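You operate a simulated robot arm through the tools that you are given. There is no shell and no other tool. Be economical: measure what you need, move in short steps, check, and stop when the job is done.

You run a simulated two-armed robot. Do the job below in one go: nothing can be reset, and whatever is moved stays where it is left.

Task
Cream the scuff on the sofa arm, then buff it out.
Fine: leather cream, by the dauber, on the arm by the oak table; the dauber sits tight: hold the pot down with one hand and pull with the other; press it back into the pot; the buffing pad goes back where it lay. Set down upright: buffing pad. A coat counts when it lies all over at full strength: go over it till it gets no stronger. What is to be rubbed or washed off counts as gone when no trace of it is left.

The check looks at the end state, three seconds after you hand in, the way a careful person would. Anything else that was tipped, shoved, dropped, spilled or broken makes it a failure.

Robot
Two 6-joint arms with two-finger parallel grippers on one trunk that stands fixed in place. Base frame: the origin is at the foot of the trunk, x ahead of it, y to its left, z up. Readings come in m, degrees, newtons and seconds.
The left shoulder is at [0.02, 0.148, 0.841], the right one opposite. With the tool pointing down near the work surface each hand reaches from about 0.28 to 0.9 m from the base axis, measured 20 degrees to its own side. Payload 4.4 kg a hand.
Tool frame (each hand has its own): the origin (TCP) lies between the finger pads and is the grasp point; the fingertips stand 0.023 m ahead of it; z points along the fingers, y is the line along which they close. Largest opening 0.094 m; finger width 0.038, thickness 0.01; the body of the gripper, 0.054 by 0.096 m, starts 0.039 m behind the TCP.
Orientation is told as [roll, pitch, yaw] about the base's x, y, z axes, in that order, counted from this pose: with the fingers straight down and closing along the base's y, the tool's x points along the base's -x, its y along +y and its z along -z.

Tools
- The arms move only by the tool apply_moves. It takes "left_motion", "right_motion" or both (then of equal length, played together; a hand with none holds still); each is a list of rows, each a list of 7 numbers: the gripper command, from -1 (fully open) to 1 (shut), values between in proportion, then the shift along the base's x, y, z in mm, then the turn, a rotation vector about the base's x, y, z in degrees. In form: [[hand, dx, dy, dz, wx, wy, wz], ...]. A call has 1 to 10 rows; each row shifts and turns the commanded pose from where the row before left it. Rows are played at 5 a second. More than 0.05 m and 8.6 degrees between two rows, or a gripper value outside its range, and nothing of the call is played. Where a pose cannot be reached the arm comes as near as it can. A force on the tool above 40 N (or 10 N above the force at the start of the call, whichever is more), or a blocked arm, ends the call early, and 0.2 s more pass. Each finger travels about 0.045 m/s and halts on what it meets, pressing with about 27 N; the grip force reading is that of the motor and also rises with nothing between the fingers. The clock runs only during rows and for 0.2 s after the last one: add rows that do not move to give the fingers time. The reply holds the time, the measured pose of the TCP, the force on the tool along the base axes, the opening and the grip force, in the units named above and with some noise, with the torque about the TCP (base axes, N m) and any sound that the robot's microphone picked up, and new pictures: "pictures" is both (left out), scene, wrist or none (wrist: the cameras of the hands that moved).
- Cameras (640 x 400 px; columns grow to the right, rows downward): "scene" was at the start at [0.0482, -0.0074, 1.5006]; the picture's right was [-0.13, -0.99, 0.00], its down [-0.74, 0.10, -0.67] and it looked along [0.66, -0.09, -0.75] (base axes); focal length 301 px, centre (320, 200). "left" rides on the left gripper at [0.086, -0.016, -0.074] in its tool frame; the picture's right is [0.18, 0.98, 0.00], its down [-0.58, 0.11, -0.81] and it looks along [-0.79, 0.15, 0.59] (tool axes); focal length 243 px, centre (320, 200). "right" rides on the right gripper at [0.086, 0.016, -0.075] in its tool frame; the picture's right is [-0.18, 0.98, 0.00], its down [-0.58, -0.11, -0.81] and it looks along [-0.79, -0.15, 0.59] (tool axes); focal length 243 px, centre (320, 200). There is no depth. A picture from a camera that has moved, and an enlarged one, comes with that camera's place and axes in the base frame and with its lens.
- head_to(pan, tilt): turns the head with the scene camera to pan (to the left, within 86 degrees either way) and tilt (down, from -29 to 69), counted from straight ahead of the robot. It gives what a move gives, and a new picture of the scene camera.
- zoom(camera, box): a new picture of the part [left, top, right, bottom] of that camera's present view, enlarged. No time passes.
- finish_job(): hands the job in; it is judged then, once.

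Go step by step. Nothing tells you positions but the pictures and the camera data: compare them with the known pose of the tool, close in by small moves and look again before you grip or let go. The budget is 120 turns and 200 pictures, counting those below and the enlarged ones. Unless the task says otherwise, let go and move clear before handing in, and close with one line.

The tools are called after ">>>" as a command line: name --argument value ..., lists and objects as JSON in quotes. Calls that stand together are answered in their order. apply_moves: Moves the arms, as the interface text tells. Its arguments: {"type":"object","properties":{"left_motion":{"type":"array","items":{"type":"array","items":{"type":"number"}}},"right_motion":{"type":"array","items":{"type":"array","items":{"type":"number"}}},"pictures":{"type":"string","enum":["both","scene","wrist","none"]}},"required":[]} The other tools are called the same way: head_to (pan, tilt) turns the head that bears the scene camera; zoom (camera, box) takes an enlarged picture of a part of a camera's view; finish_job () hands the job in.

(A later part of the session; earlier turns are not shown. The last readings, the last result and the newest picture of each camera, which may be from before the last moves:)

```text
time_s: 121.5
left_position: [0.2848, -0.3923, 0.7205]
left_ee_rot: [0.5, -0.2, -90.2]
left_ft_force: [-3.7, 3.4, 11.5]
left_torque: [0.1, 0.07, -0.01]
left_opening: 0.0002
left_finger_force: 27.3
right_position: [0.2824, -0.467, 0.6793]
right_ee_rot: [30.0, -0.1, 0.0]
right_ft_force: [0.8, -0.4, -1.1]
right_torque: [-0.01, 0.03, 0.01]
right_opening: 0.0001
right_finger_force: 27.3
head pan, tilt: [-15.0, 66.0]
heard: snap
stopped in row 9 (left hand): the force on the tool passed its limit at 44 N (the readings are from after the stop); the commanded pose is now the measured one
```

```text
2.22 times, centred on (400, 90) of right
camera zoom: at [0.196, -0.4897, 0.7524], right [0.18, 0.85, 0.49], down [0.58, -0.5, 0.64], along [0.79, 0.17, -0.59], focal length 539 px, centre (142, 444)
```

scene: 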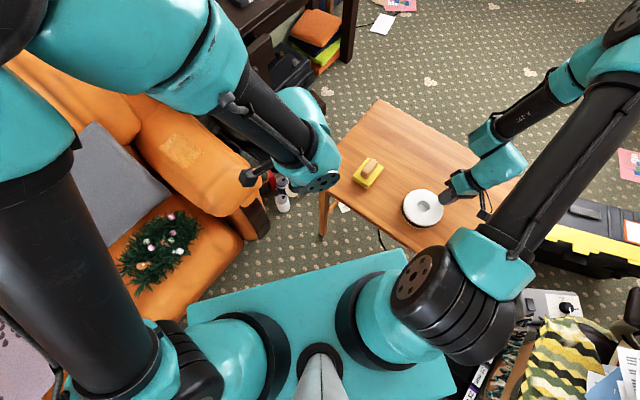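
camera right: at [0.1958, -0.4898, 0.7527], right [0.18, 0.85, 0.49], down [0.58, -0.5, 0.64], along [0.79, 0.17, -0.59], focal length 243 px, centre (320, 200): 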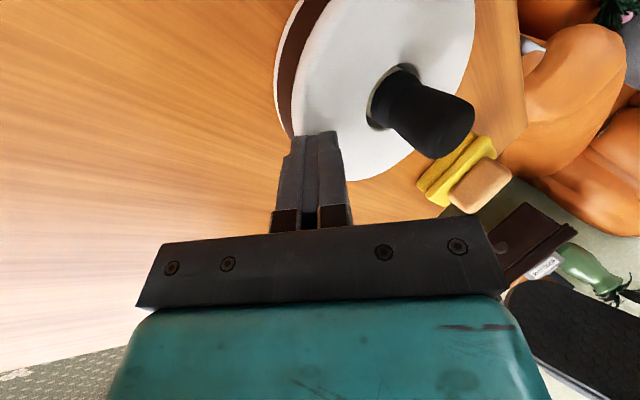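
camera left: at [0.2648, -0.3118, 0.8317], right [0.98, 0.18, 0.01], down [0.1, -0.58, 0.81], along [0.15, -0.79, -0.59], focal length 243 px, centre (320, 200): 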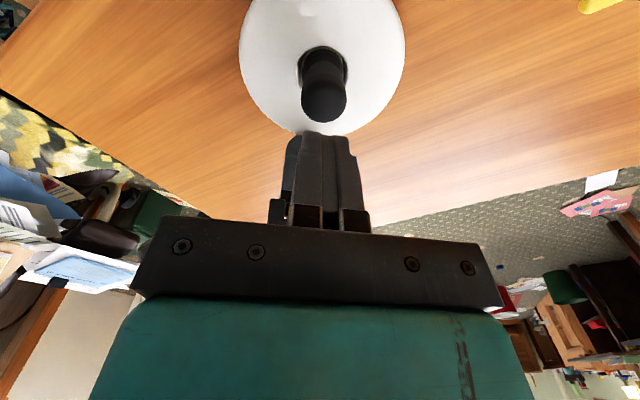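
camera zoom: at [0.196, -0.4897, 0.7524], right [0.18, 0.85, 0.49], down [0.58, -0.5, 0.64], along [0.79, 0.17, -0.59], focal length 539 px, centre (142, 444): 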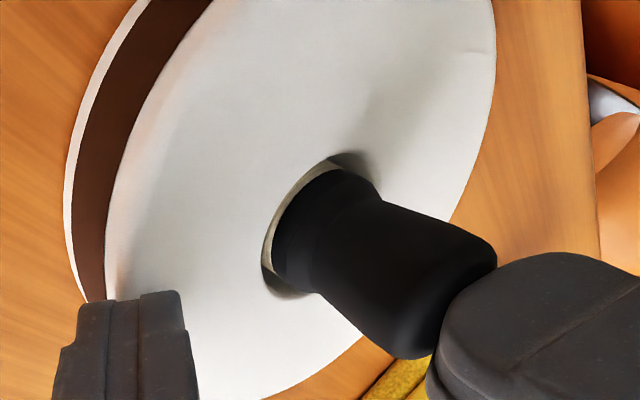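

A snap — the dauber has clicked in. I raise the left hand and inspect.

>>> apply_moves --left_motion '[[1, 0, 0, 30, 0, 0, 0], [1, 0, 20, 40, 0, 0, 0], [1, 0, 40, 25, 0, 0, 0], [1, 0, 40, 25, 0, 0, 0], [1, 10, 40, 20, 0, 0, 0]]' --pictures "none"

>>> zoom --camera "right" --box '[360, 40, 480, 160]'

>>> zoom --camera "scene" --box '[390, 175, 460, 235]'

```text
time_s: 122.8
left_position: [0.2958, -0.2553, 0.8598]
left_ee_rot: [0.5, -0.2, -90.1]
left_ft_force: [0.7, -0.2, 0.1]
left_torque: [0.02, -0.02, 0.0]
left_opening: 0.0001
left_finger_force: 27.3
right_position: [0.2821, -0.467, 0.6781]
right_ee_rot: [30.1, 0.0, -0.1]
right_ft_force: [-0.1, 0.0, -0.3]
right_torque: [0.07, -0.01, 0.02]
right_opening: 0.0
right_finger_force: 27.5
head pan, tilt: [-15.0, 66.0]
```

```text
3.33 times, centred on (420, 100) of right
camera zoom: at [0.1958, -0.4901, 0.7522], right [0.18, 0.85, 0.49], down [0.58, -0.5, 0.64], along [0.79, 0.17, -0.59], focal length 809 px, centre (-13, 533)
```

zoom: 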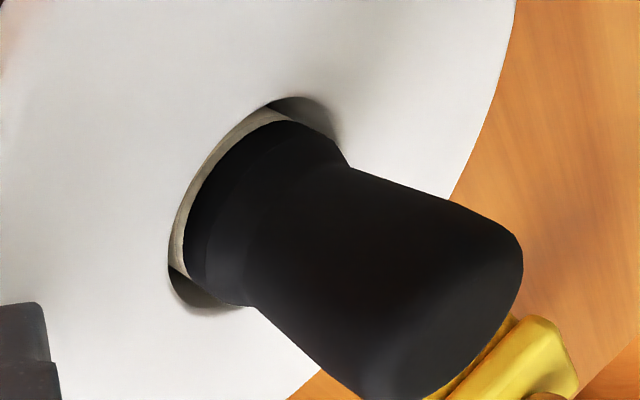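

```text
6.67 times, centred on (425, 205) of scene
camera zoom: at [0.0277, -0.0128, 1.4791], right [-0.26, -0.97, 0.0], down [-0.88, 0.24, -0.41], along [0.39, -0.11, -0.91], focal length 2004 px, centre (-380, 167)
```

zoom: 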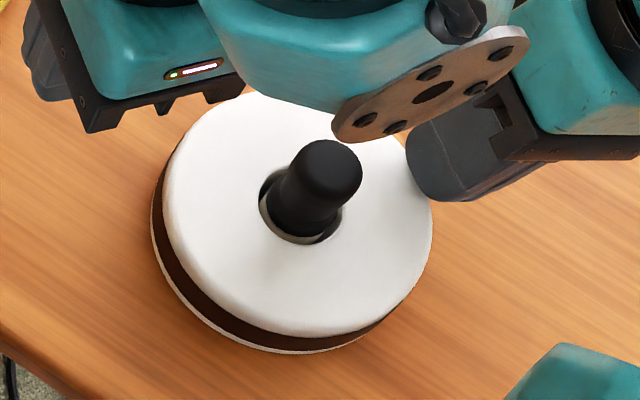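

Seated as it was originally (same knob height). Now I retract the right hand and bring the left hand, opened, above the yellow pad.

>>> apply_moves --left_motion '[[-1, 0, 0, 0, 0, 0, 0], [-1, 26, -7, -8, 0, 0, 7.5], [-1, 26, -7, -8, 0, 0, 7.5], [-1, 26, -7, -8, 0, 0, 7.5], [-1, 26, -7, -8, 0, 0, 7.5], [-1, 26, -7, -8, 0, 0, 7.5], [-1, 24, -7, -8, 0, 0, 7.5], [-1, 0, 0, 0, 0, 0, 0]]' --right_motion '[[1, 0, -3, 20, 0, 0, 0], [1, 0, -20, 40, 0, 0, 0], [1, 10, -30, 35, 0, 0, 0], [1, 20, -40, 10, 0, 0, 0], [1, 20, -40, 10, 0, 0, 0], [1, 20, -40, 10, 0, 0, 0], [1, 0, 0, 0, 0, 0, 0], [1, 0, 0, 0, 0, 0, 0]]'

>>> zoom --camera "scene" --box '[340, 140, 460, 230]'

```text
time_s: 124.5
left_position: [0.451, -0.2951, 0.8127]
left_ee_rot: [0.5, -0.2, -45.1]
left_ft_force: [0.7, 0.2, -0.7]
left_torque: [0.0, 0.0, 0.04]
left_opening: 0.094
left_finger_force: 0.0
right_position: [0.3529, -0.6421, 0.8039]
right_ee_rot: [30.0, 0.0, 0.0]
right_ft_force: [-0.2, -0.2, -0.5]
right_torque: [0.01, 0.03, -0.01]
right_opening: 0.0001
right_finger_force: 27.1
head pan, tilt: [-15.0, 66.0]
camera right: at [0.2667, -0.665, 0.877], right [0.18, 0.85, 0.49], down [0.58, -0.5, 0.64], along [0.79, 0.17, -0.59], focal length 243 px, centre (320, 200)
camera left: at [0.3775, -0.2455, 0.8856], right [0.57, 0.82, 0.01], down [0.48, -0.34, 0.81], along [0.67, -0.45, -0.59], focal length 243 px, centre (320, 200)
```

scene: 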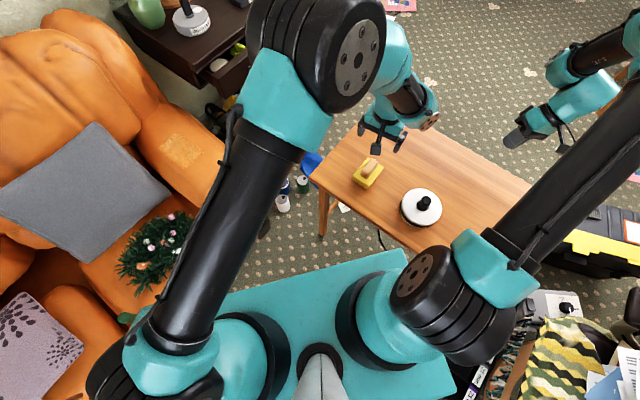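
right: 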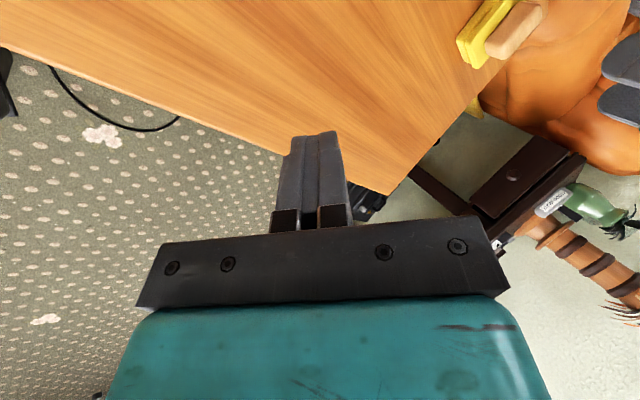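
left: 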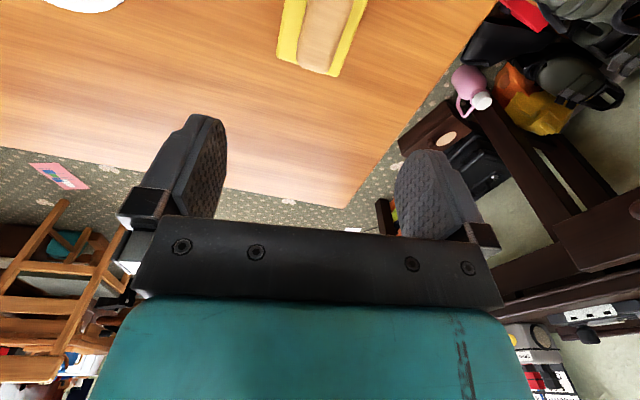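

```text
4.44 times, centred on (400, 185) of scene
camera zoom: at [0.0278, -0.0124, 1.4791], right [-0.26, -0.97, 0.0], down [-0.88, 0.24, -0.41], along [0.39, -0.11, -0.91], focal length 1336 px, centre (-36, 267)
```

zoom: 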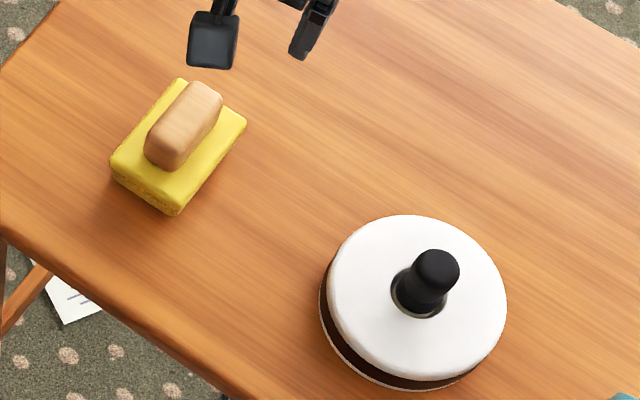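

The pad's grip is at about (0.457, -0.293), aligned with my closing axis. I descend part-way and check.

>>> apply_moves --left_motion '[[-1, 3, 1, -35, 0, 0, 0], [-1, 3, 1, -35, 0, 0, 0], [-1, 0, 0, -40, 0, 0, 0], [-1, 0, 0, 0, 0, 0, 0]]' --pictures "wrist"

>>> zoom --camera "scene" --box '[340, 140, 400, 200]'

```text
time_s: 125.5
left_position: [0.4558, -0.2913, 0.7042]
left_ee_rot: [0.6, -0.2, -45.1]
left_ft_force: [-0.6, -0.1, 0.2]
left_torque: [0.0, 0.04, 0.02]
left_opening: 0.0939
left_finger_force: 0.1
right_position: [0.3531, -0.6413, 0.8042]
right_ee_rot: [29.9, 0.0, 0.0]
right_ft_force: [-0.3, -0.1, 0.1]
right_torque: [-0.01, -0.02, -0.04]
right_opening: 0.0001
right_finger_force: 26.6
head pan, tilt: [-15.0, 66.0]
camera left: at [0.3821, -0.2415, 0.7767], right [0.57, 0.82, 0.01], down [0.48, -0.34, 0.81], along [0.67, -0.46, -0.59], focal length 243 px, centre (320, 200)
```

left: 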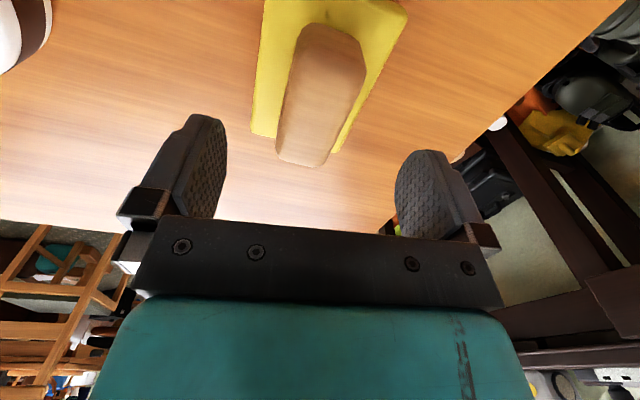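

```text
6.67 times, centred on (370, 170) of scene
camera zoom: at [0.0277, -0.0124, 1.4791], right [-0.26, -0.97, 0.0], down [-0.88, 0.24, -0.41], along [0.39, -0.11, -0.91], focal length 2004 px, centre (-13, 400)
```

zoom: 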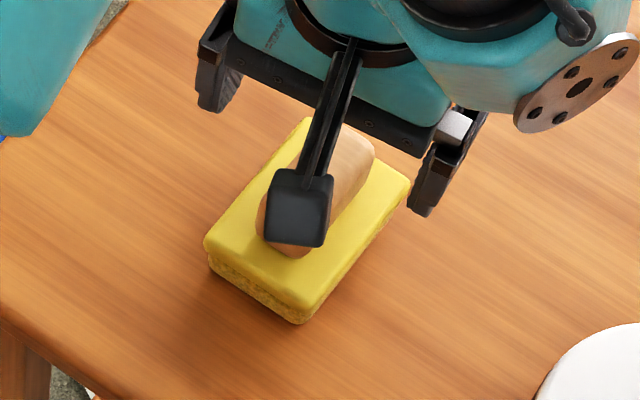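

The grip's centre is nearer (0.443, -0.286), rotated a few degrees. I adjust, lower so the fingertips straddle the tan grip, and check.

>>> apply_moves --left_motion '[[-1, -12, 5, 0, 0, 0, -4], [-1, 0, 0, -25, 0, 0, 0], [-1, 0, 0, -15, 0, 0, 0], [-1, 0, 0, 0, 0, 0, 0]]' --pictures "wrist"

>>> zoom --camera "scene" --box '[340, 140, 400, 200]'

```text
time_s: 126.5
left_position: [0.4431, -0.2901, 0.6631]
left_ee_rot: [0.6, -0.1, -49.1]
left_ft_force: [0.3, 0.2, 0.1]
left_torque: [-0.03, 0.01, 0.02]
left_opening: 0.0938
left_finger_force: 0.0
right_position: [0.352, -0.6418, 0.8036]
right_ee_rot: [30.0, 0.0, 0.0]
right_ft_force: [-0.4, -0.4, -0.8]
right_torque: [0.02, -0.02, 0.01]
right_opening: 0.0002
right_finger_force: 26.6
head pan, tilt: [-15.0, 66.0]
camera left: at [0.3742, -0.2345, 0.7354], right [0.62, 0.78, 0.01], down [0.46, -0.37, 0.81], along [0.64, -0.5, -0.59], focal length 243 px, centre (320, 200)
```

left: 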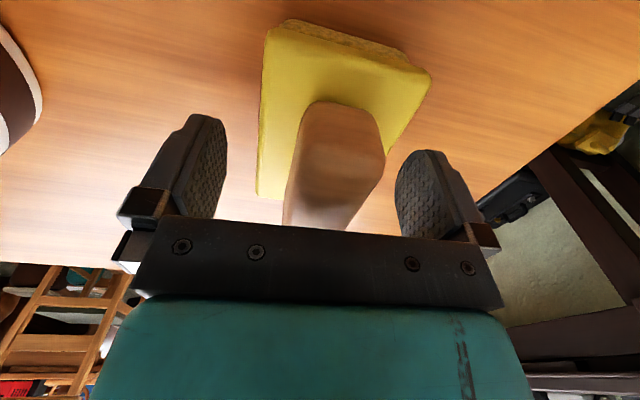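

```text
6.67 times, centred on (370, 170) of scene
camera zoom: at [0.0277, -0.0124, 1.4791], right [-0.26, -0.97, 0.0], down [-0.88, 0.24, -0.41], along [0.39, -0.11, -0.91], focal length 2004 px, centre (-13, 400)
```

zoom: 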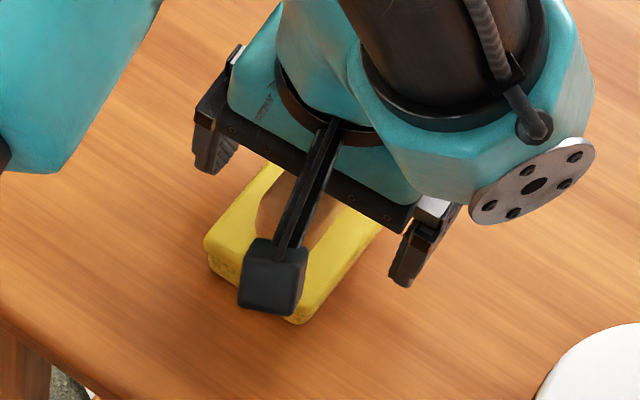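

Fingers straddle the grip, 4–5 mm off centre. I shift and close.

>>> apply_moves --left_motion '[[-1, 2.9, 3.7, -1, 0, 0, 0], [0, 0, 0, 0, 0, 0, 0], [0.3, 0, 0, 0, 0, 0, 0], [1, 0, 0, 0, 0, 0, 0], [1, 0, 0, 0, 0, 0, 0], [1, 0, 0, 0, 0, 0, 0], [1, 0, 0, 0, 0, 0, 0]]' --pictures "wrist"

>>> zoom --camera "scene" --box '[340, 140, 400, 200]'

```text
time_s: 128.2
left_position: [0.4483, -0.2846, 0.6614]
left_ee_rot: [0.5, -0.1, -49.2]
left_ft_force: [-1.1, 0.3, 1.0]
left_torque: [-0.03, 0.06, 0.04]
left_opening: 0.0612
left_finger_force: 27.2
right_position: [0.3531, -0.6415, 0.804]
right_ee_rot: [29.9, 0.0, 0.0]
right_ft_force: [0.5, 0.8, 0.0]
right_torque: [0.0, -0.01, 0.01]
right_opening: 0.0
right_finger_force: 27.4
head pan, tilt: [-15.0, 66.0]
camera left: at [0.3778, -0.2302, 0.7343], right [0.62, 0.78, 0.01], down [0.45, -0.37, 0.81], along [0.64, -0.5, -0.59], focal length 243 px, centre (320, 200)
```

left: 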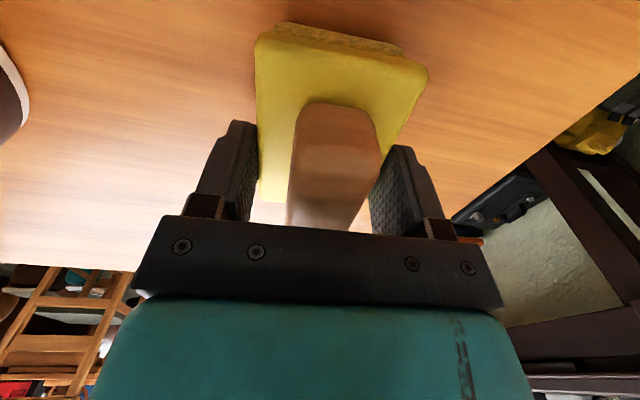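

```text
6.67 times, centred on (370, 170) of scene
camera zoom: at [0.0277, -0.0124, 1.4791], right [-0.26, -0.97, 0.0], down [-0.88, 0.24, -0.41], along [0.39, -0.11, -0.91], focal length 2004 px, centre (-13, 400)
```

zoom: 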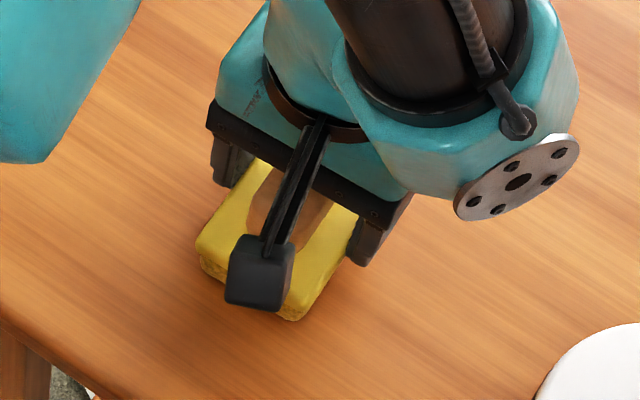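

The fingers met the yellow pad body (61 mm), so they're too low. I open, rise 14 mm and close on the tan grip.

>>> apply_moves --left_motion '[[-0.6, 0, 0, 0, 0, 0, 0], [-0.6, 0, 0, 0, 0, 0, 0], [-0.6, 0, 0, 14, 0, 0, 0], [0, 0, 0, 0, 0, 0, 0], [1, 0, 0, 0, 0, 0, 0], [1, 0, 0, 0, 0, 0, 0], [1, 0, 0, 0, 0, 0, 0], [1, 0, 0, 0, 0, 0, 0], [1, 0, 0, 0, 0, 0, 0]]' --pictures "wrist"

>>> zoom --camera "scene" --box '[340, 140, 400, 200]'

```text
time_s: 130.2
left_position: [0.4473, -0.2855, 0.6772]
left_ee_rot: [0.5, -0.2, -49.3]
left_ft_force: [-1.5, 1.2, 3.4]
left_torque: [-0.06, 0.2, 0.0]
left_opening: 0.0297
left_finger_force: 27.0
right_position: [0.3524, -0.6407, 0.8042]
right_ee_rot: [30.0, 0.1, 0.1]
right_ft_force: [0.6, -1.5, 0.1]
right_torque: [0.02, 0.0, -0.01]
right_opening: 0.0
right_finger_force: 27.3
head pan, tilt: [-15.0, 66.0]
camera left: at [0.3771, -0.2315, 0.7492], right [0.62, 0.78, 0.01], down [0.45, -0.37, 0.81], along [0.64, -0.5, -0.59], focal length 243 px, centre (320, 200)
```

left: 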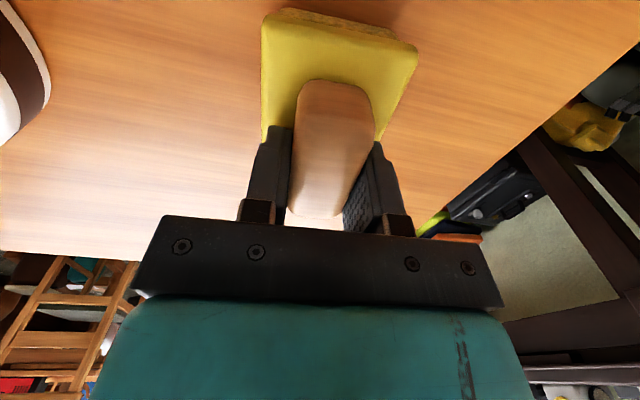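

```text
6.67 times, centred on (370, 170) of scene
camera zoom: at [0.0277, -0.0124, 1.4791], right [-0.26, -0.97, 0.0], down [-0.88, 0.24, -0.41], along [0.39, -0.11, -0.91], focal length 2004 px, centre (-13, 400)
```

zoom: 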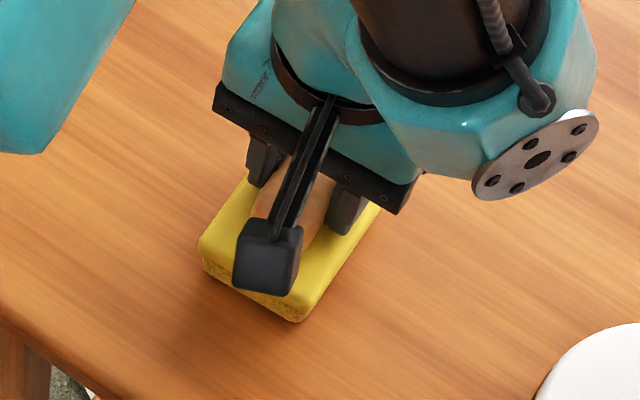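

Firm hold on the grip (30 mm). I lift the pad and carry it to the sofa arm.

>>> apply_moves --left_motion '[[1, 0, 0, 20, 0, 0, 0], [1, 0, 0, 45, 0, 0, 0], [1, 0, 0, 45, 0, 0, 0], [1, 0, 0, 45, 0, 0, 0], [1, 19, 44.7, 0, 0, 0, -1], [1, 19, 44.7, 0, 0, 0, -1], [1, 19, 44.7, 0, 0, 0, -1], [1, 19, 44.7, 0, 0, 0, -1], [1, 19, 44.7, 0, 0, 0, -1], [1, 19, 44.7, 0, 0, 0, -1]]' --pictures "none"

>>> apply_moves --left_motion '[[1, 19, 44.7, 0, 0, 0, 0], [1, 19, 44.7, 0, 0, 0, 0], [1, 19, 44.7, 0, 0, 0, 0], [1, 19, 44.7, 0, 0, 0, 0], [1, 19, 44.7, 0, 0, 0, 0], [1, 19, 44.7, 0, 0, 0, 0], [1, 19, 44.7, 0, 0, 0, 0], [1, 0, 0, -40, 0, 0, 0], [1, 0, 0, -40, 0, 0, 0], [1, 0, 0, 0, 0, 0, 0]]' --pictures "wrist"

>>> head_to --pan 22 --tilt 50

```text
time_s: 132.3
left_position: [0.5603, -0.015, 0.831]
left_ee_rot: [0.4, -0.2, -55.2]
left_ft_force: [0.2, -0.3, -0.6]
left_torque: [0.0, 0.0, -0.02]
left_opening: 0.0295
left_finger_force: 27.3
right_position: [0.3523, -0.6423, 0.8033]
right_ee_rot: [30.2, 0.1, -0.1]
right_ft_force: [-0.2, -1.4, 0.7]
right_torque: [0.03, -0.03, 0.0]
right_opening: 0.0002
right_finger_force: 26.9
head pan, tilt: [-15.0, 66.0]
```

```text
time_s: 134.6
left_position: [0.6969, 0.298, 0.7518]
left_ee_rot: [0.5, -0.2, -55.1]
left_ft_force: [-0.3, 0.2, -0.5]
left_torque: [0.02, -0.04, 0.04]
left_opening: 0.0296
left_finger_force: 26.8
right_position: [0.3541, -0.6406, 0.8035]
right_ee_rot: [30.0, 0.1, 0.0]
right_ft_force: [-0.8, -0.6, 1.4]
right_torque: [0.05, -0.03, -0.02]
right_opening: 0.0
right_finger_force: 26.9
head pan, tilt: [-15.0, 66.0]
camera left: at [0.6332, 0.3592, 0.824], right [0.7, 0.71, 0.01], down [0.41, -0.42, 0.81], along [0.58, -0.56, -0.59], focal length 243 px, centre (320, 200)
```

left: 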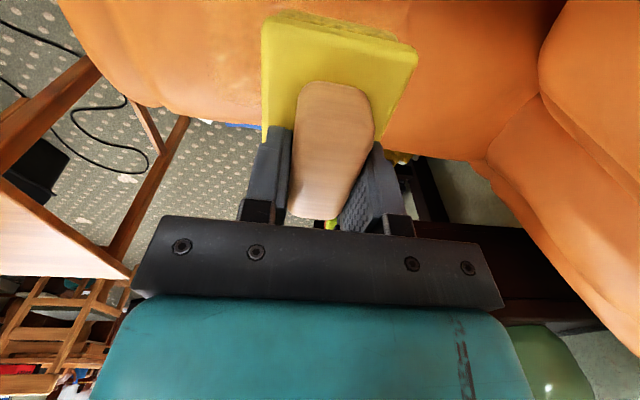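

```text
time_s: 135.6
left_position: [0.6968, 0.2985, 0.7517]
left_ee_rot: [0.5, -0.2, -55.3]
left_ft_force: [0.5, 0.1, -1.1]
left_torque: [-0.03, -0.01, -0.02]
left_opening: 0.0295
left_finger_force: 27.0
right_position: [0.3529, -0.6411, 0.804]
right_ee_rot: [30.1, -0.1, 0.0]
right_ft_force: [0.7, 0.6, 0.3]
right_torque: [-0.05, -0.02, 0.0]
right_opening: 0.0
right_finger_force: 27.1
head pan, tilt: [22.0, 50.0]
```

scene: 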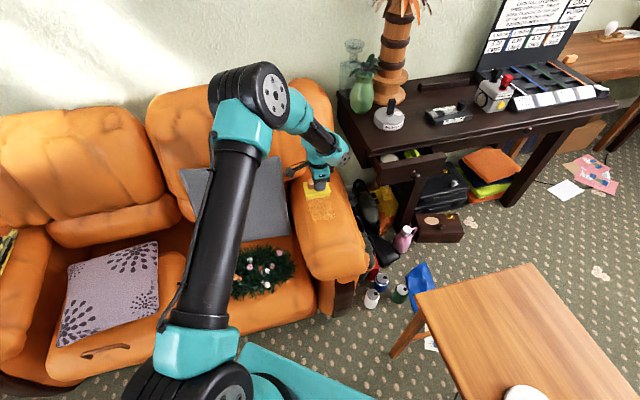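

I lower the pad gently onto the coated patch.

>>> apply_moves --left_motion '[[1, -11, -6, -20, 0, 0, 0], [1, 0, 0, -10, 0, 0, 0], [1, 0, 0, -5, 0, 0, 0], [1, 0, 0, -4, 0, 0, 0], [1, 0, 0, -3, 0, 0, 0], [1, 0, 0, -3, 0, 0, 0], [1, 0, 0, -2, 0, 0, 0], [1, 0, 0, -2, 0, 0, 0], [1, 0, 0, -2, 0, 0, 0]]' --pictures "none"

>>> zoom --camera "scene" --box '[270, 160, 390, 235]'

```text
time_s: 137.6
left_position: [0.6824, 0.291, 0.6999]
left_ee_rot: [0.5, -0.2, -55.3]
left_ft_force: [-0.3, -0.6, -0.8]
left_torque: [-0.02, -0.04, -0.02]
left_opening: 0.0296
left_finger_force: 27.2
right_position: [0.3537, -0.641, 0.8036]
right_ee_rot: [30.0, 0.1, 0.0]
right_ft_force: [-0.9, -0.3, -0.9]
right_torque: [-0.02, 0.01, 0.01]
right_opening: 0.0
right_finger_force: 26.9
head pan, tilt: [22.0, 50.0]
```

```text
5.33 times, centred on (330, 198) of scene
camera zoom: at [0.0417, 0.0318, 1.4983], right [0.37, -0.93, 0.0], down [-0.71, -0.29, -0.64], along [0.6, 0.24, -0.77], focal length 1604 px, centre (267, 213)
```

zoom: 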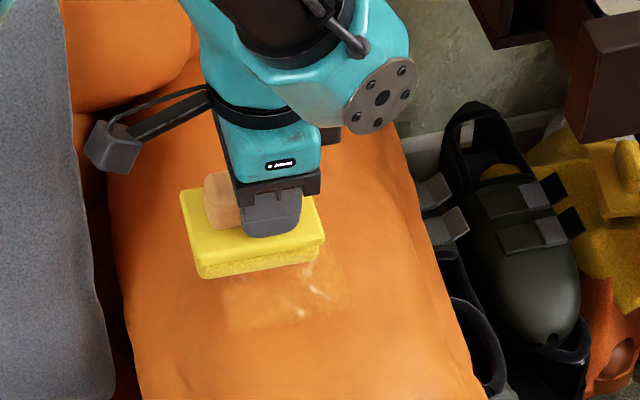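

>>> apply_moves --left_motion '[[1, 0, 0, -2, 0, 0, 0], [1, 0, 0, -2, 0, 0, 0], [1, 0, 0, -2, 0, 0, 0], [1, 0, 0, -2, 0, 0, 0], [1, 0, 0, -2, 0, 0, 0], [1, 0, 0, -2, 0, 0, 0], [1, 0, 0, -2, 0, 0, 0], [1, 0, 0, -2, 0, 0, 0]]' --pictures "none"

```text
time_s: 139.4
left_position: [0.6841, 0.2904, 0.6844]
left_ee_rot: [0.6, -0.2, -55.1]
left_ft_force: [-9.0, -2.2, 28.9]
left_torque: [-0.19, 0.58, -0.01]
left_opening: 0.0299
left_finger_force: 26.9
right_position: [0.3527, -0.6417, 0.803]
right_ee_rot: [30.1, -0.1, 0.0]
right_ft_force: [-0.7, 0.3, -0.2]
right_torque: [0.0, 0.02, -0.02]
right_opening: 0.0
right_finger_force: 26.4
head pan, tilt: [22.0, 50.0]
```

Contact at TCP z≈0.685. I ease off slightly and begin buffing strokes along the arm.

>>> apply_moves --left_motion '[[1, 0, 0, 1, 0, 0, 0], [1, -20.7, -14, 0, 0, 0, 0], [1, -20.7, -14, 0, 0, 0, 0], [1, 20.7, 14, 0, 0, 0, 0], [1, 20.7, 14, 0, 0, 0, 0], [1, 20.7, 14, 0, 0, 0, 0], [1, 20.7, 14, 0, 0, 0, 0], [1, 0, 0, 0, 0, 0, 0]]' --pictures "none"

>>> zoom --camera "scene" --box '[270, 160, 390, 235]'

```text
time_s: 140.3
left_position: [0.6491, 0.2666, 0.683]
left_ee_rot: [0.4, -0.2, -55.3]
left_ft_force: [0.0, -0.1, 12.1]
left_torque: [-0.17, 0.31, -0.01]
left_opening: 0.0295
left_finger_force: 27.3
right_position: [0.3523, -0.6411, 0.803]
right_ee_rot: [30.1, -0.1, 0.0]
right_ft_force: [0.9, 0.2, 0.0]
right_torque: [-0.02, 0.01, 0.02]
right_opening: 0.0
right_finger_force: 26.7
head pan, tilt: [22.0, 50.0]
stopped in row 4 (left hand): the force on the tool passed its limit at 41 N (the readings are from after the stop); the commanded pose is now the measured one
```

```text
5.33 times, centred on (330, 198) of scene
camera zoom: at [0.0416, 0.0317, 1.4983], right [0.37, -0.93, 0.0], down [-0.71, -0.29, -0.64], along [0.6, 0.24, -0.77], focal length 1604 px, centre (267, 213)
```

zoom: 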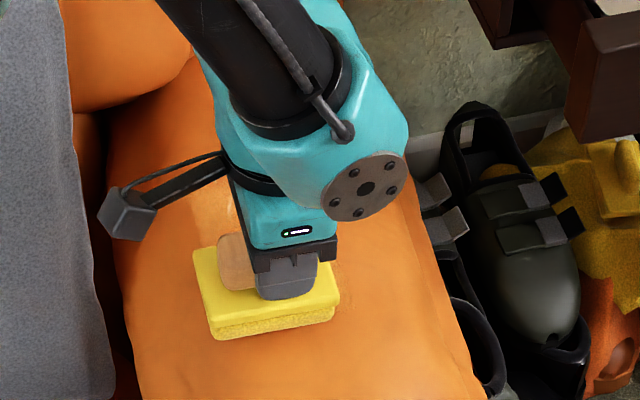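

Working. I continue strokes at slightly lower pressure.

>>> apply_moves --left_motion '[[1, -9, -6, 0.5, 0, 0, 0], [1, 20.7, 14, 0.3, 0, 0, 0], [1, 20.7, 14, 0, 0, 0, 0], [1, 20.7, 14, 0, 0, 0, 0], [1, 20.7, 14, 0, 0, 0, 0], [1, 20.7, 14, 0, 0, 0, 0], [1, 12, 8, 0, 0, 0, 0], [1, 0, 0, 0, 0, 0, 0]]' --pictures "none"

>>> zoom --camera "scene" --box '[270, 160, 390, 235]'

```text
time_s: 142.1
left_position: [0.7542, 0.3385, 0.6837]
left_ee_rot: [0.4, -0.2, -55.3]
left_ft_force: [-1.9, -2.8, 16.8]
left_torque: [-0.41, 0.54, 0.05]
left_opening: 0.0298
left_finger_force: 27.0
right_position: [0.3534, -0.6417, 0.8044]
right_ee_rot: [30.1, -0.1, 0.1]
right_ft_force: [0.0, -0.7, -0.1]
right_torque: [-0.02, -0.01, -0.03]
right_opening: 0.0
right_finger_force: 26.8
head pan, tilt: [22.0, 50.0]
```

```text
5.33 times, centred on (330, 198) of scene
camera zoom: at [0.0414, 0.0317, 1.4983], right [0.37, -0.93, 0.0], down [-0.71, -0.29, -0.64], along [0.6, 0.24, -0.77], focal length 1604 px, centre (267, 213)
```

zoom: 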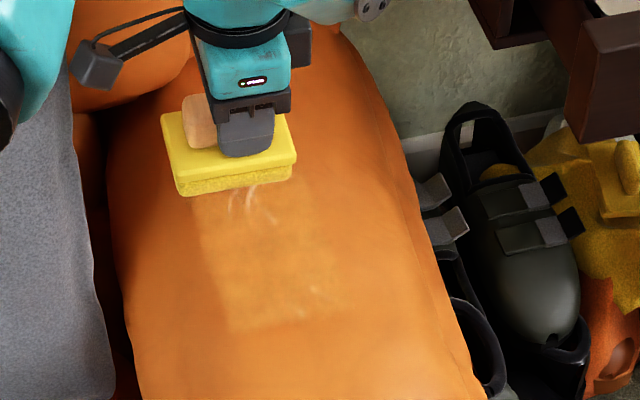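

The scuff is fading. I shift a little to the right and keep stroking back and forth.

>>> apply_moves --left_motion '[[1, 4.5, -6.6, 0, 0, 0, 0], [1, -24, -16.2, 0.2, 0, 0, 0], [1, -24, -16.2, 0.2, 0, 0, 0], [1, -24, -16.2, 0.2, 0, 0, 0], [1, -24, -16.2, 0.2, 0, 0, 0], [1, 24, 16.2, 0, 0, 0, 0], [1, 24, 16.2, 0, 0, 0, 0], [1, 24, 16.2, -0.2, 0, 0, 0], [1, 24, 16.2, -0.2, 0, 0, 0], [1, 0, 0, 0, 0, 0, 0]]' --pictures "none"

>>> zoom --camera "scene" --box '[270, 160, 390, 235]'

```text
time_s: 144.3
left_position: [0.7591, 0.3295, 0.6831]
left_ee_rot: [0.4, -0.2, -55.4]
left_ft_force: [-2.7, -1.9, 7.9]
left_torque: [-0.46, 0.23, -0.1]
left_opening: 0.0295
left_finger_force: 27.4
right_position: [0.354, -0.6407, 0.8038]
right_ee_rot: [30.1, 0.0, -0.1]
right_ft_force: [0.4, 0.0, 0.1]
right_torque: [-0.03, 0.01, 0.01]
right_opening: 0.0
right_finger_force: 27.3
head pan, tilt: [22.0, 50.0]
```

```text
5.33 times, centred on (330, 198) of scene
camera zoom: at [0.0415, 0.0318, 1.4983], right [0.37, -0.93, 0.0], down [-0.71, -0.29, -0.64], along [0.6, 0.24, -0.77], focal length 1604 px, centre (267, 213)
```

zoom: 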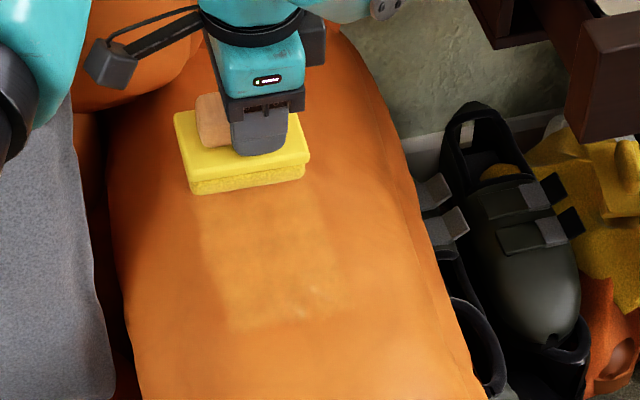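

Much better. I repeat the same cycle until nothing is left.

>>> apply_moves --left_motion '[[1, 0, 0, -0.4, 0, 0, 0], [1, -24, -16.2, 0.2, 0, 0, 0], [1, -24, -16.2, 0.2, 0, 0, 0], [1, -24, -16.2, 0.2, 0, 0, 0], [1, -24, -16.2, 0.2, 0, 0, 0], [1, -10, -7, 0.1, 0, 0, 0], [1, 24, 16.2, 0, 0, 0, 0], [1, 24, 16.2, 0, 0, 0, 0], [1, 24, 16.2, -0.2, 0, 0, 0], [1, 24, 16.2, -0.2, 0, 0, 0]]' --pictures "none"

>>> apply_moves --left_motion '[[1, 14, 9.5, -0.2, 0, 0, 0], [1, 0, 0, 0, 0, 0, 0]]' --pictures "none"

>>> zoom --camera "scene" --box '[270, 160, 390, 235]'

```text
time_s: 146.5
left_position: [0.7474, 0.3239, 0.6858]
left_ee_rot: [0.4, 0.0, -55.3]
left_ft_force: [0.1, 0.7, -1.4]
left_torque: [0.01, 0.05, -0.03]
left_opening: 0.0293
left_finger_force: 27.0
right_position: [0.3531, -0.6426, 0.8031]
right_ee_rot: [30.0, 0.0, 0.0]
right_ft_force: [0.3, 0.2, -0.4]
right_torque: [0.01, -0.01, -0.02]
right_opening: 0.0001
right_finger_force: 27.2
head pan, tilt: [22.0, 50.0]
```

```text
time_s: 147.1
left_position: [0.7621, 0.3332, 0.6835]
left_ee_rot: [0.4, -0.3, -55.3]
left_ft_force: [-0.1, -0.5, 3.3]
left_torque: [-0.25, 0.04, 0.0]
left_opening: 0.0294
left_finger_force: 27.7
right_position: [0.3536, -0.641, 0.804]
right_ee_rot: [30.1, -0.1, 0.1]
right_ft_force: [0.0, -0.1, -0.6]
right_torque: [0.02, 0.01, 0.0]
right_opening: 0.0
right_finger_force: 26.3
head pan, tilt: [22.0, 50.0]
```

```text
5.33 times, centred on (330, 198) of scene
camera zoom: at [0.0416, 0.0318, 1.4983], right [0.37, -0.93, 0.0], down [-0.71, -0.29, -0.64], along [0.6, 0.24, -0.77], focal length 1604 px, centre (267, 213)
```

zoom: 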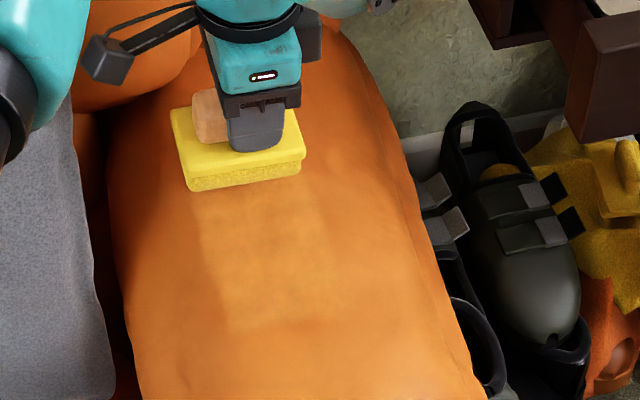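

Streaks are gone; a faint patch remains. More strokes, slightly firmer, on the right and left edges.

>>> apply_moves --left_motion '[[1, 4, -6, -1, 0, 0, 0], [1, -24, -16.2, 0.2, 0, 0, 0], [1, -24, -16.2, 0.2, 0, 0, 0], [1, -24, -16.2, 0.2, 0, 0, 0], [1, -24, -16.2, 0.2, 0, 0, 0], [1, -10, -7, 0.2, 0, 0, 0], [1, 24, 16.2, 0, 0, 0, 0], [1, 24, 16.2, 0, 0, 0, 0], [1, 24, 16.2, -0.2, 0, 0, 0], [1, 24, 16.2, -0.2, 0, 0, 0]]' --pictures "none"

```text
time_s: 149.3
left_position: [0.7574, 0.3216, 0.6868]
left_ee_rot: [0.5, -0.1, -55.3]
left_ft_force: [-0.9, 1.0, -0.9]
left_torque: [0.0, -0.01, -0.03]
left_opening: 0.0293
left_finger_force: 27.0
right_position: [0.3536, -0.6412, 0.804]
right_ee_rot: [30.1, 0.0, 0.0]
right_ft_force: [-0.4, -0.5, 0.1]
right_torque: [0.0, 0.03, -0.02]
right_opening: 0.0
right_finger_force: 27.1
head pan, tilt: [22.0, 50.0]
```

>>> apply_moves --left_motion '[[1, 12, 8, -0.5, 0, 0, 0], [1, 0, 0, -1, 0, 0, 0], [1, 0, 0, -1, 0, 0, 0], [1, 0, 0, 0, 0, 0, 0]]' --pictures "none"

```text
time_s: 150.3
left_position: [0.7702, 0.3296, 0.6851]
left_ee_rot: [0.5, -0.1, -55.2]
left_ft_force: [-2.2, 1.6, 14.1]
left_torque: [-0.42, 0.31, -0.09]
left_opening: 0.0298
left_finger_force: 27.4
right_position: [0.3523, -0.6418, 0.8041]
right_ee_rot: [30.1, -0.1, 0.0]
right_ft_force: [0.0, 0.4, 0.2]
right_torque: [0.0, -0.02, 0.02]
right_opening: 0.0
right_finger_force: 26.8
head pan, tilt: [22.0, 50.0]
```

>>> apply_moves --left_motion '[[1, -24, -16.2, 0, 0, 0, 0], [1, -24, -16.2, 0.2, 0, 0, 0], [1, -24, -16.2, 0.2, 0, 0, 0], [1, -24, -16.2, 0.2, 0, 0, 0], [1, -20, -13.5, 0.2, 0, 0, 0], [1, 0, 0, 0, 0, 0, 0]]' --pictures "none"

>>> apply_moves --left_motion '[[1, -6, 9, 0, 0, 0, 0], [1, 24, 16.2, 0, 0, 0, 0], [1, 24, 16.2, -0.2, 0, 0, 0], [1, 24, 16.2, -0.2, 0, 0, 0], [1, 24, 16.2, -0.2, 0, 0, 0], [1, 20, 13.5, -0.2, 0, 0, 0], [1, 0, 0, 0, 0, 0, 0]]' --pictures "none"

>>> zoom --camera "scene" --box '[270, 160, 390, 235]'

```text
time_s: 151.7
left_position: [0.6566, 0.2527, 0.6839]
left_ee_rot: [0.5, -0.2, -55.2]
left_ft_force: [5.2, 4.1, 27.0]
left_torque: [-0.33, 0.07, 0.03]
left_opening: 0.0297
left_finger_force: 27.4
right_position: [0.353, -0.6401, 0.8041]
right_ee_rot: [30.1, -0.1, 0.0]
right_ft_force: [0.1, 0.6, -0.1]
right_torque: [0.02, -0.01, 0.02]
right_opening: 0.0001
right_finger_force: 26.7
head pan, tilt: [22.0, 50.0]
```

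```text
time_s: 152.2
left_position: [0.6594, 0.2648, 0.6824]
left_ee_rot: [0.4, -0.1, -55.3]
left_ft_force: [-2.6, 0.3, 9.1]
left_torque: [-0.29, 0.28, -0.02]
left_opening: 0.0295
left_finger_force: 26.8
right_position: [0.3527, -0.6414, 0.8035]
right_ee_rot: [30.1, -0.1, 0.0]
right_ft_force: [0.0, 0.2, 0.2]
right_torque: [-0.02, 0.0, 0.01]
right_opening: 0.0001
right_finger_force: 26.7
head pan, tilt: [22.0, 50.0]
stopped in row 2 (left hand): the force on the tool passed its limit at 42 N (the readings are from after the stop); the commanded pose is now the measured one
```

```text
5.33 times, centred on (330, 198) of scene
camera zoom: at [0.0415, 0.0318, 1.4983], right [0.37, -0.93, 0.0], down [-0.71, -0.29, -0.64], along [0.6, 0.24, -0.77], focal length 1604 px, centre (267, 213)
```

zoom: 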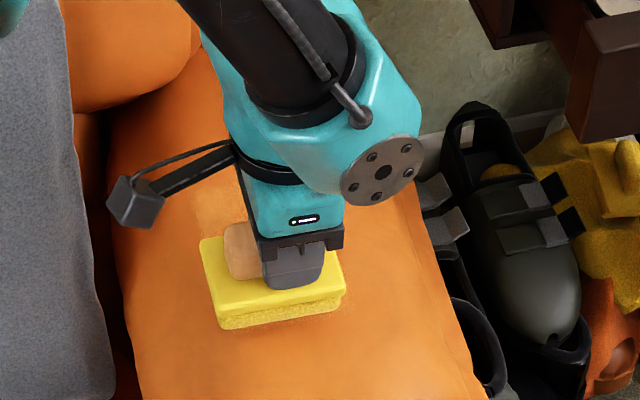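

>>> apply_moves --left_motion '[[1, 24, 16.2, 0.3, 0, 0, 0], [1, 24, 16.2, 0, 0, 0, 0], [1, 24, 16.2, 0, 0, 0, 0], [1, 24, 16.2, 0, 0, 0, 0], [1, -24, -16.2, 0, 0, 0, 0], [1, -24, -16.2, 0.2, 0, 0, 0], [1, -24, -16.2, 0.2, 0, 0, 0], [1, -24, -16.2, 0.3, 0, 0, 0]]' --pictures "none"

>>> apply_moves --left_motion '[[1, 0, 0, 25, 0, 0, 0], [1, 30, 30, 20, 0, 0, 0], [1, 35, 35, 0, 0, 0, 0], [1, 35, 35, 0, 0, 0, 0], [1, 0, 35, 0, 0, 0, 0], [1, 0, 0, 0, 0, 0, 0]]' --pictures "none"

>>> zoom --camera "scene" --box '[280, 165, 360, 225]'

```text
time_s: 154.0
left_position: [0.6554, 0.2642, 0.6848]
left_ee_rot: [0.2, -0.1, -55.3]
left_ft_force: [-0.2, -0.3, 0.1]
left_torque: [-0.02, -0.01, 0.0]
left_opening: 0.0295
left_finger_force: 27.0
right_position: [0.3528, -0.6431, 0.8031]
right_ee_rot: [30.1, 0.0, 0.0]
right_ft_force: [0.5, 0.0, 0.5]
right_torque: [-0.04, 0.02, 0.01]
right_opening: 0.0
right_finger_force: 27.2
head pan, tilt: [22.0, 50.0]
```

```text
time_s: 155.4
left_position: [0.7573, 0.4012, 0.7313]
left_ee_rot: [0.2, -0.1, -55.3]
left_ft_force: [-0.1, -0.3, -1.6]
left_torque: [0.0, 0.02, -0.01]
left_opening: 0.0298
left_finger_force: 27.4
right_position: [0.3526, -0.6418, 0.8029]
right_ee_rot: [29.9, 0.1, 0.0]
right_ft_force: [0.6, 0.3, -0.8]
right_torque: [0.0, -0.01, -0.01]
right_opening: 0.0001
right_finger_force: 27.1
head pan, tilt: [22.0, 50.0]
```

```text
6.67 times, centred on (320, 195) of scene
camera zoom: at [0.0417, 0.0319, 1.4983], right [0.37, -0.93, 0.0], down [-0.71, -0.29, -0.64], along [0.6, 0.24, -0.77], focal length 2004 px, centre (320, 233)
```

zoom: 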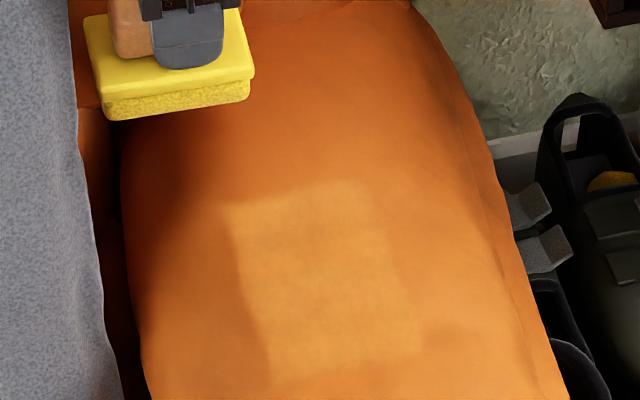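

>>> zoom --camera "scene" --box '[300, 186, 340, 221]'

```text
11.43 times, centred on (320, 204) of scene
camera zoom: at [0.0417, 0.0319, 1.4983], right [0.37, -0.93, 0.0], down [-0.71, -0.29, -0.64], along [0.6, 0.24, -0.77], focal length 3436 px, centre (320, 160)
```

zoom: 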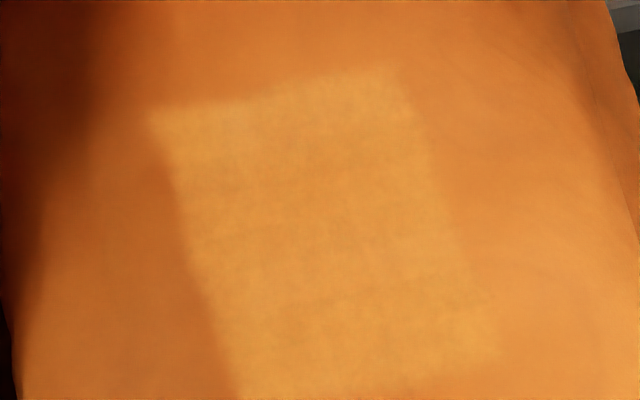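

The scuff is completely gone and the coat is even. Now I carry the pad back to its place on the oak table.

>>> apply_moves --left_motion '[[1, 0, 0, 45, 0, 0, 0], [1, 0, 0, 45, 0, 0, 0], [1, 0, 0, 20, 0, 0, 0], [1, -19.3, -43.1, 0, 0, 0, 0.4], [1, -19.3, -43.1, 0, 0, 0, 0.4], [1, -19.3, -43.1, 0, 0, 0, 0.4], [1, -19.3, -43.1, 0, 0, 0, 0.4], [1, -19.3, -43.1, 0, 0, 0, 0.4], [1, -19.3, -43.1, 0, 0, 0, 0.4], [1, -19.3, -43.1, 0, 0, 0, 0.4]]' --pictures "none"

>>> apply_moves --left_motion '[[1, -19.3, -43.1, 0, 0, 0, 0.4], [1, -19.3, -43.1, 0, 0, 0, 0.4], [1, -19.3, -43.1, 0, 0, 0, 0.4], [1, -19.3, -43.1, 0, 0, 0, 0.4], [1, -19.3, -43.1, 0, 0, 0, 0.4], [1, -19.3, -43.1, 0, 0, 0, 0.4], [1, -19.3, -43.1, 0, 0, 0, 0.4], [1, -19.3, -43.1, 0, 0, 0, 0.4], [1, -19.3, -43.1, 0, 0, 0, 0.4], [1, 0, 0, 0, 0, 0, 0]]' --pictures "none"

>>> head_to --pan -15 --tilt 66

```text
time_s: 157.6
left_position: [0.623, 0.1008, 0.8384]
left_ee_rot: [0.2, 0.1, -52.5]
left_ft_force: [-1.0, 0.1, -1.1]
left_torque: [-0.02, 0.02, 0.02]
left_opening: 0.0294
left_finger_force: 26.7
right_position: [0.3537, -0.6412, 0.8036]
right_ee_rot: [30.1, 0.0, 0.0]
right_ft_force: [0.4, 0.0, -0.3]
right_torque: [-0.05, 0.04, 0.0]
right_opening: 0.0
right_finger_force: 27.5
head pan, tilt: [22.0, 50.0]
```

```text
time_s: 159.8
left_position: [0.4501, -0.2884, 0.8351]
left_ee_rot: [0.3, 0.0, -48.8]
left_ft_force: [0.5, -0.3, -1.8]
left_torque: [0.0, 0.03, 0.01]
left_opening: 0.0293
left_finger_force: 27.1
right_position: [0.3528, -0.642, 0.8037]
right_ee_rot: [30.0, 0.0, 0.1]
right_ft_force: [-0.7, -0.3, 0.3]
right_torque: [0.02, -0.03, 0.0]
right_opening: 0.0003
right_finger_force: 26.8
head pan, tilt: [22.0, 50.0]
```

```text
time_s: 160.9
left_position: [0.4496, -0.2888, 0.8343]
left_ee_rot: [0.2, 0.0, -48.8]
left_ft_force: [0.0, -0.7, -1.2]
left_torque: [-0.03, 0.0, -0.01]
left_opening: 0.0295
left_finger_force: 27.2
right_position: [0.353, -0.642, 0.8025]
right_ee_rot: [30.0, 0.0, 0.0]
right_ft_force: [0.3, 0.1, 0.4]
right_torque: [0.0, -0.01, 0.02]
right_opening: 0.0001
right_finger_force: 27.1
head pan, tilt: [-15.0, 66.0]
```

scene: 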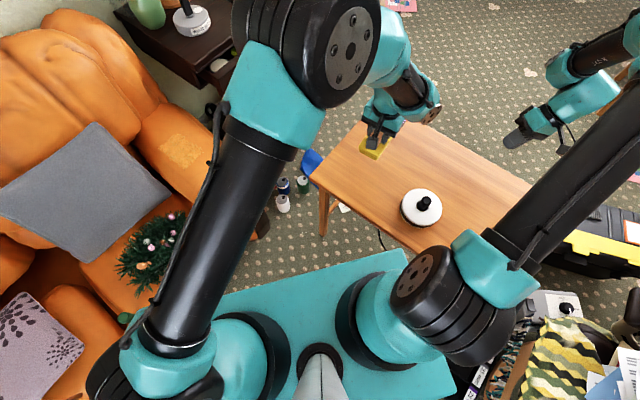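

Directly above its old place. I lower it, the last millimetres gently.

>>> apply_moves --left_motion '[[1, -1, 0, -45, 0, 0, 0], [1, 0, 0, -45, 0, 0, 0], [1, 0, 0, -45, 0, 0, 0], [1, 0, 0, -14, 0, 0, 0], [1, 0, 0, -3, 0, 0, 0], [1, 0, 0, -2, 0, 0, 0], [1, 0, 0, -1, 0, 0, 0], [1, 0, 0, 0, 0, 0, 0]]' --pictures "wrist"

>>> zoom --camera "scene" --box '[340, 140, 400, 200]'

```text
time_s: 162.7
left_position: [0.4489, -0.2888, 0.6832]
left_ee_rot: [0.3, 0.0, -48.9]
left_ft_force: [-0.3, -0.9, -0.7]
left_torque: [0.0, 0.0, -0.02]
left_opening: 0.0292
left_finger_force: 27.2
right_position: [0.3528, -0.6415, 0.8039]
right_ee_rot: [30.0, 0.0, 0.1]
right_ft_force: [0.4, 0.3, 0.9]
right_torque: [0.0, 0.0, 0.01]
right_opening: 0.0001
right_finger_force: 26.9
head pan, tilt: [-15.0, 66.0]
camera left: at [0.3801, -0.2347, 0.7572], right [0.62, 0.78, 0.01], down [0.46, -0.37, 0.81], along [0.64, -0.5, -0.59], focal length 243 px, centre (320, 200)
```

left: 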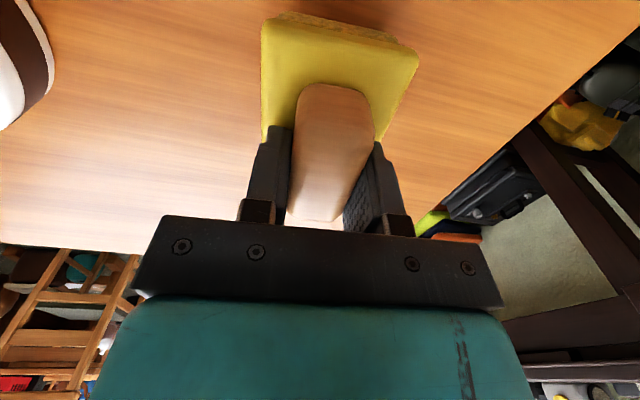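

```text
6.67 times, centred on (370, 170) of scene
camera zoom: at [0.0277, -0.0124, 1.4791], right [-0.26, -0.97, 0.0], down [-0.88, 0.24, -0.41], along [0.39, -0.11, -0.91], focal length 2004 px, centre (-13, 400)
```

zoom: 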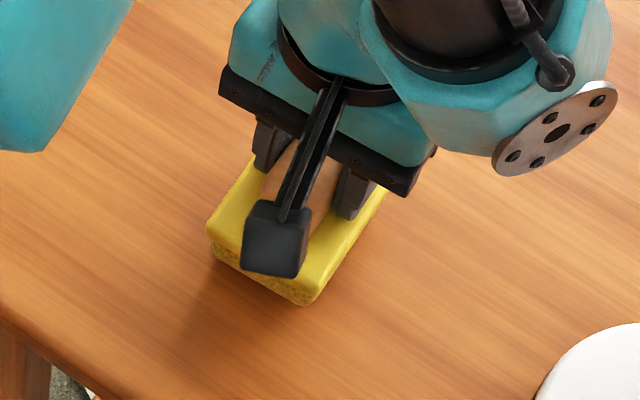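

>>> apply_moves --left_motion '[[1, 0, 0, -2, 0, 0, 0], [1, 0, 0, -1.5, 0, 0, 0], [1, 0, 0, -1, 0, 0, 0], [1, 0, 0, -1, 0, 0, 0], [1, 0, 0, -1, 0, 0, 0], [1, 0, 0, 0, 0, 0, 0]]' --pictures "none"

>>> zoom --camera "scene" --box '[340, 140, 400, 200]'

```text
time_s: 164.1
left_position: [0.4474, -0.2875, 0.6785]
left_ee_rot: [0.3, 0.0, -48.9]
left_ft_force: [0.7, 0.4, -1.3]
left_torque: [-0.04, -0.01, 0.0]
left_opening: 0.0293
left_finger_force: 26.7
right_position: [0.3529, -0.6419, 0.8049]
right_ee_rot: [30.1, 0.0, 0.1]
right_ft_force: [0.1, 0.2, 0.1]
right_torque: [0.01, 0.02, -0.01]
right_opening: 0.0002
right_finger_force: 27.0
head pan, tilt: [-15.0, 66.0]
```

```text
6.67 times, centred on (370, 170) of scene
camera zoom: at [0.0277, -0.0124, 1.4791], right [-0.26, -0.97, 0.0], down [-0.88, 0.24, -0.41], along [0.39, -0.11, -0.91], focal length 2004 px, centre (-13, 400)
```

zoom: 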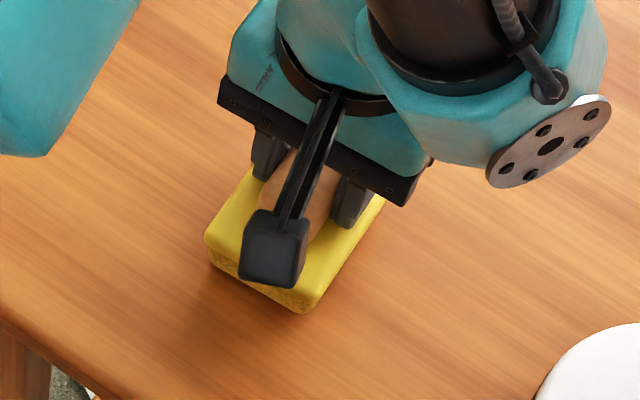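

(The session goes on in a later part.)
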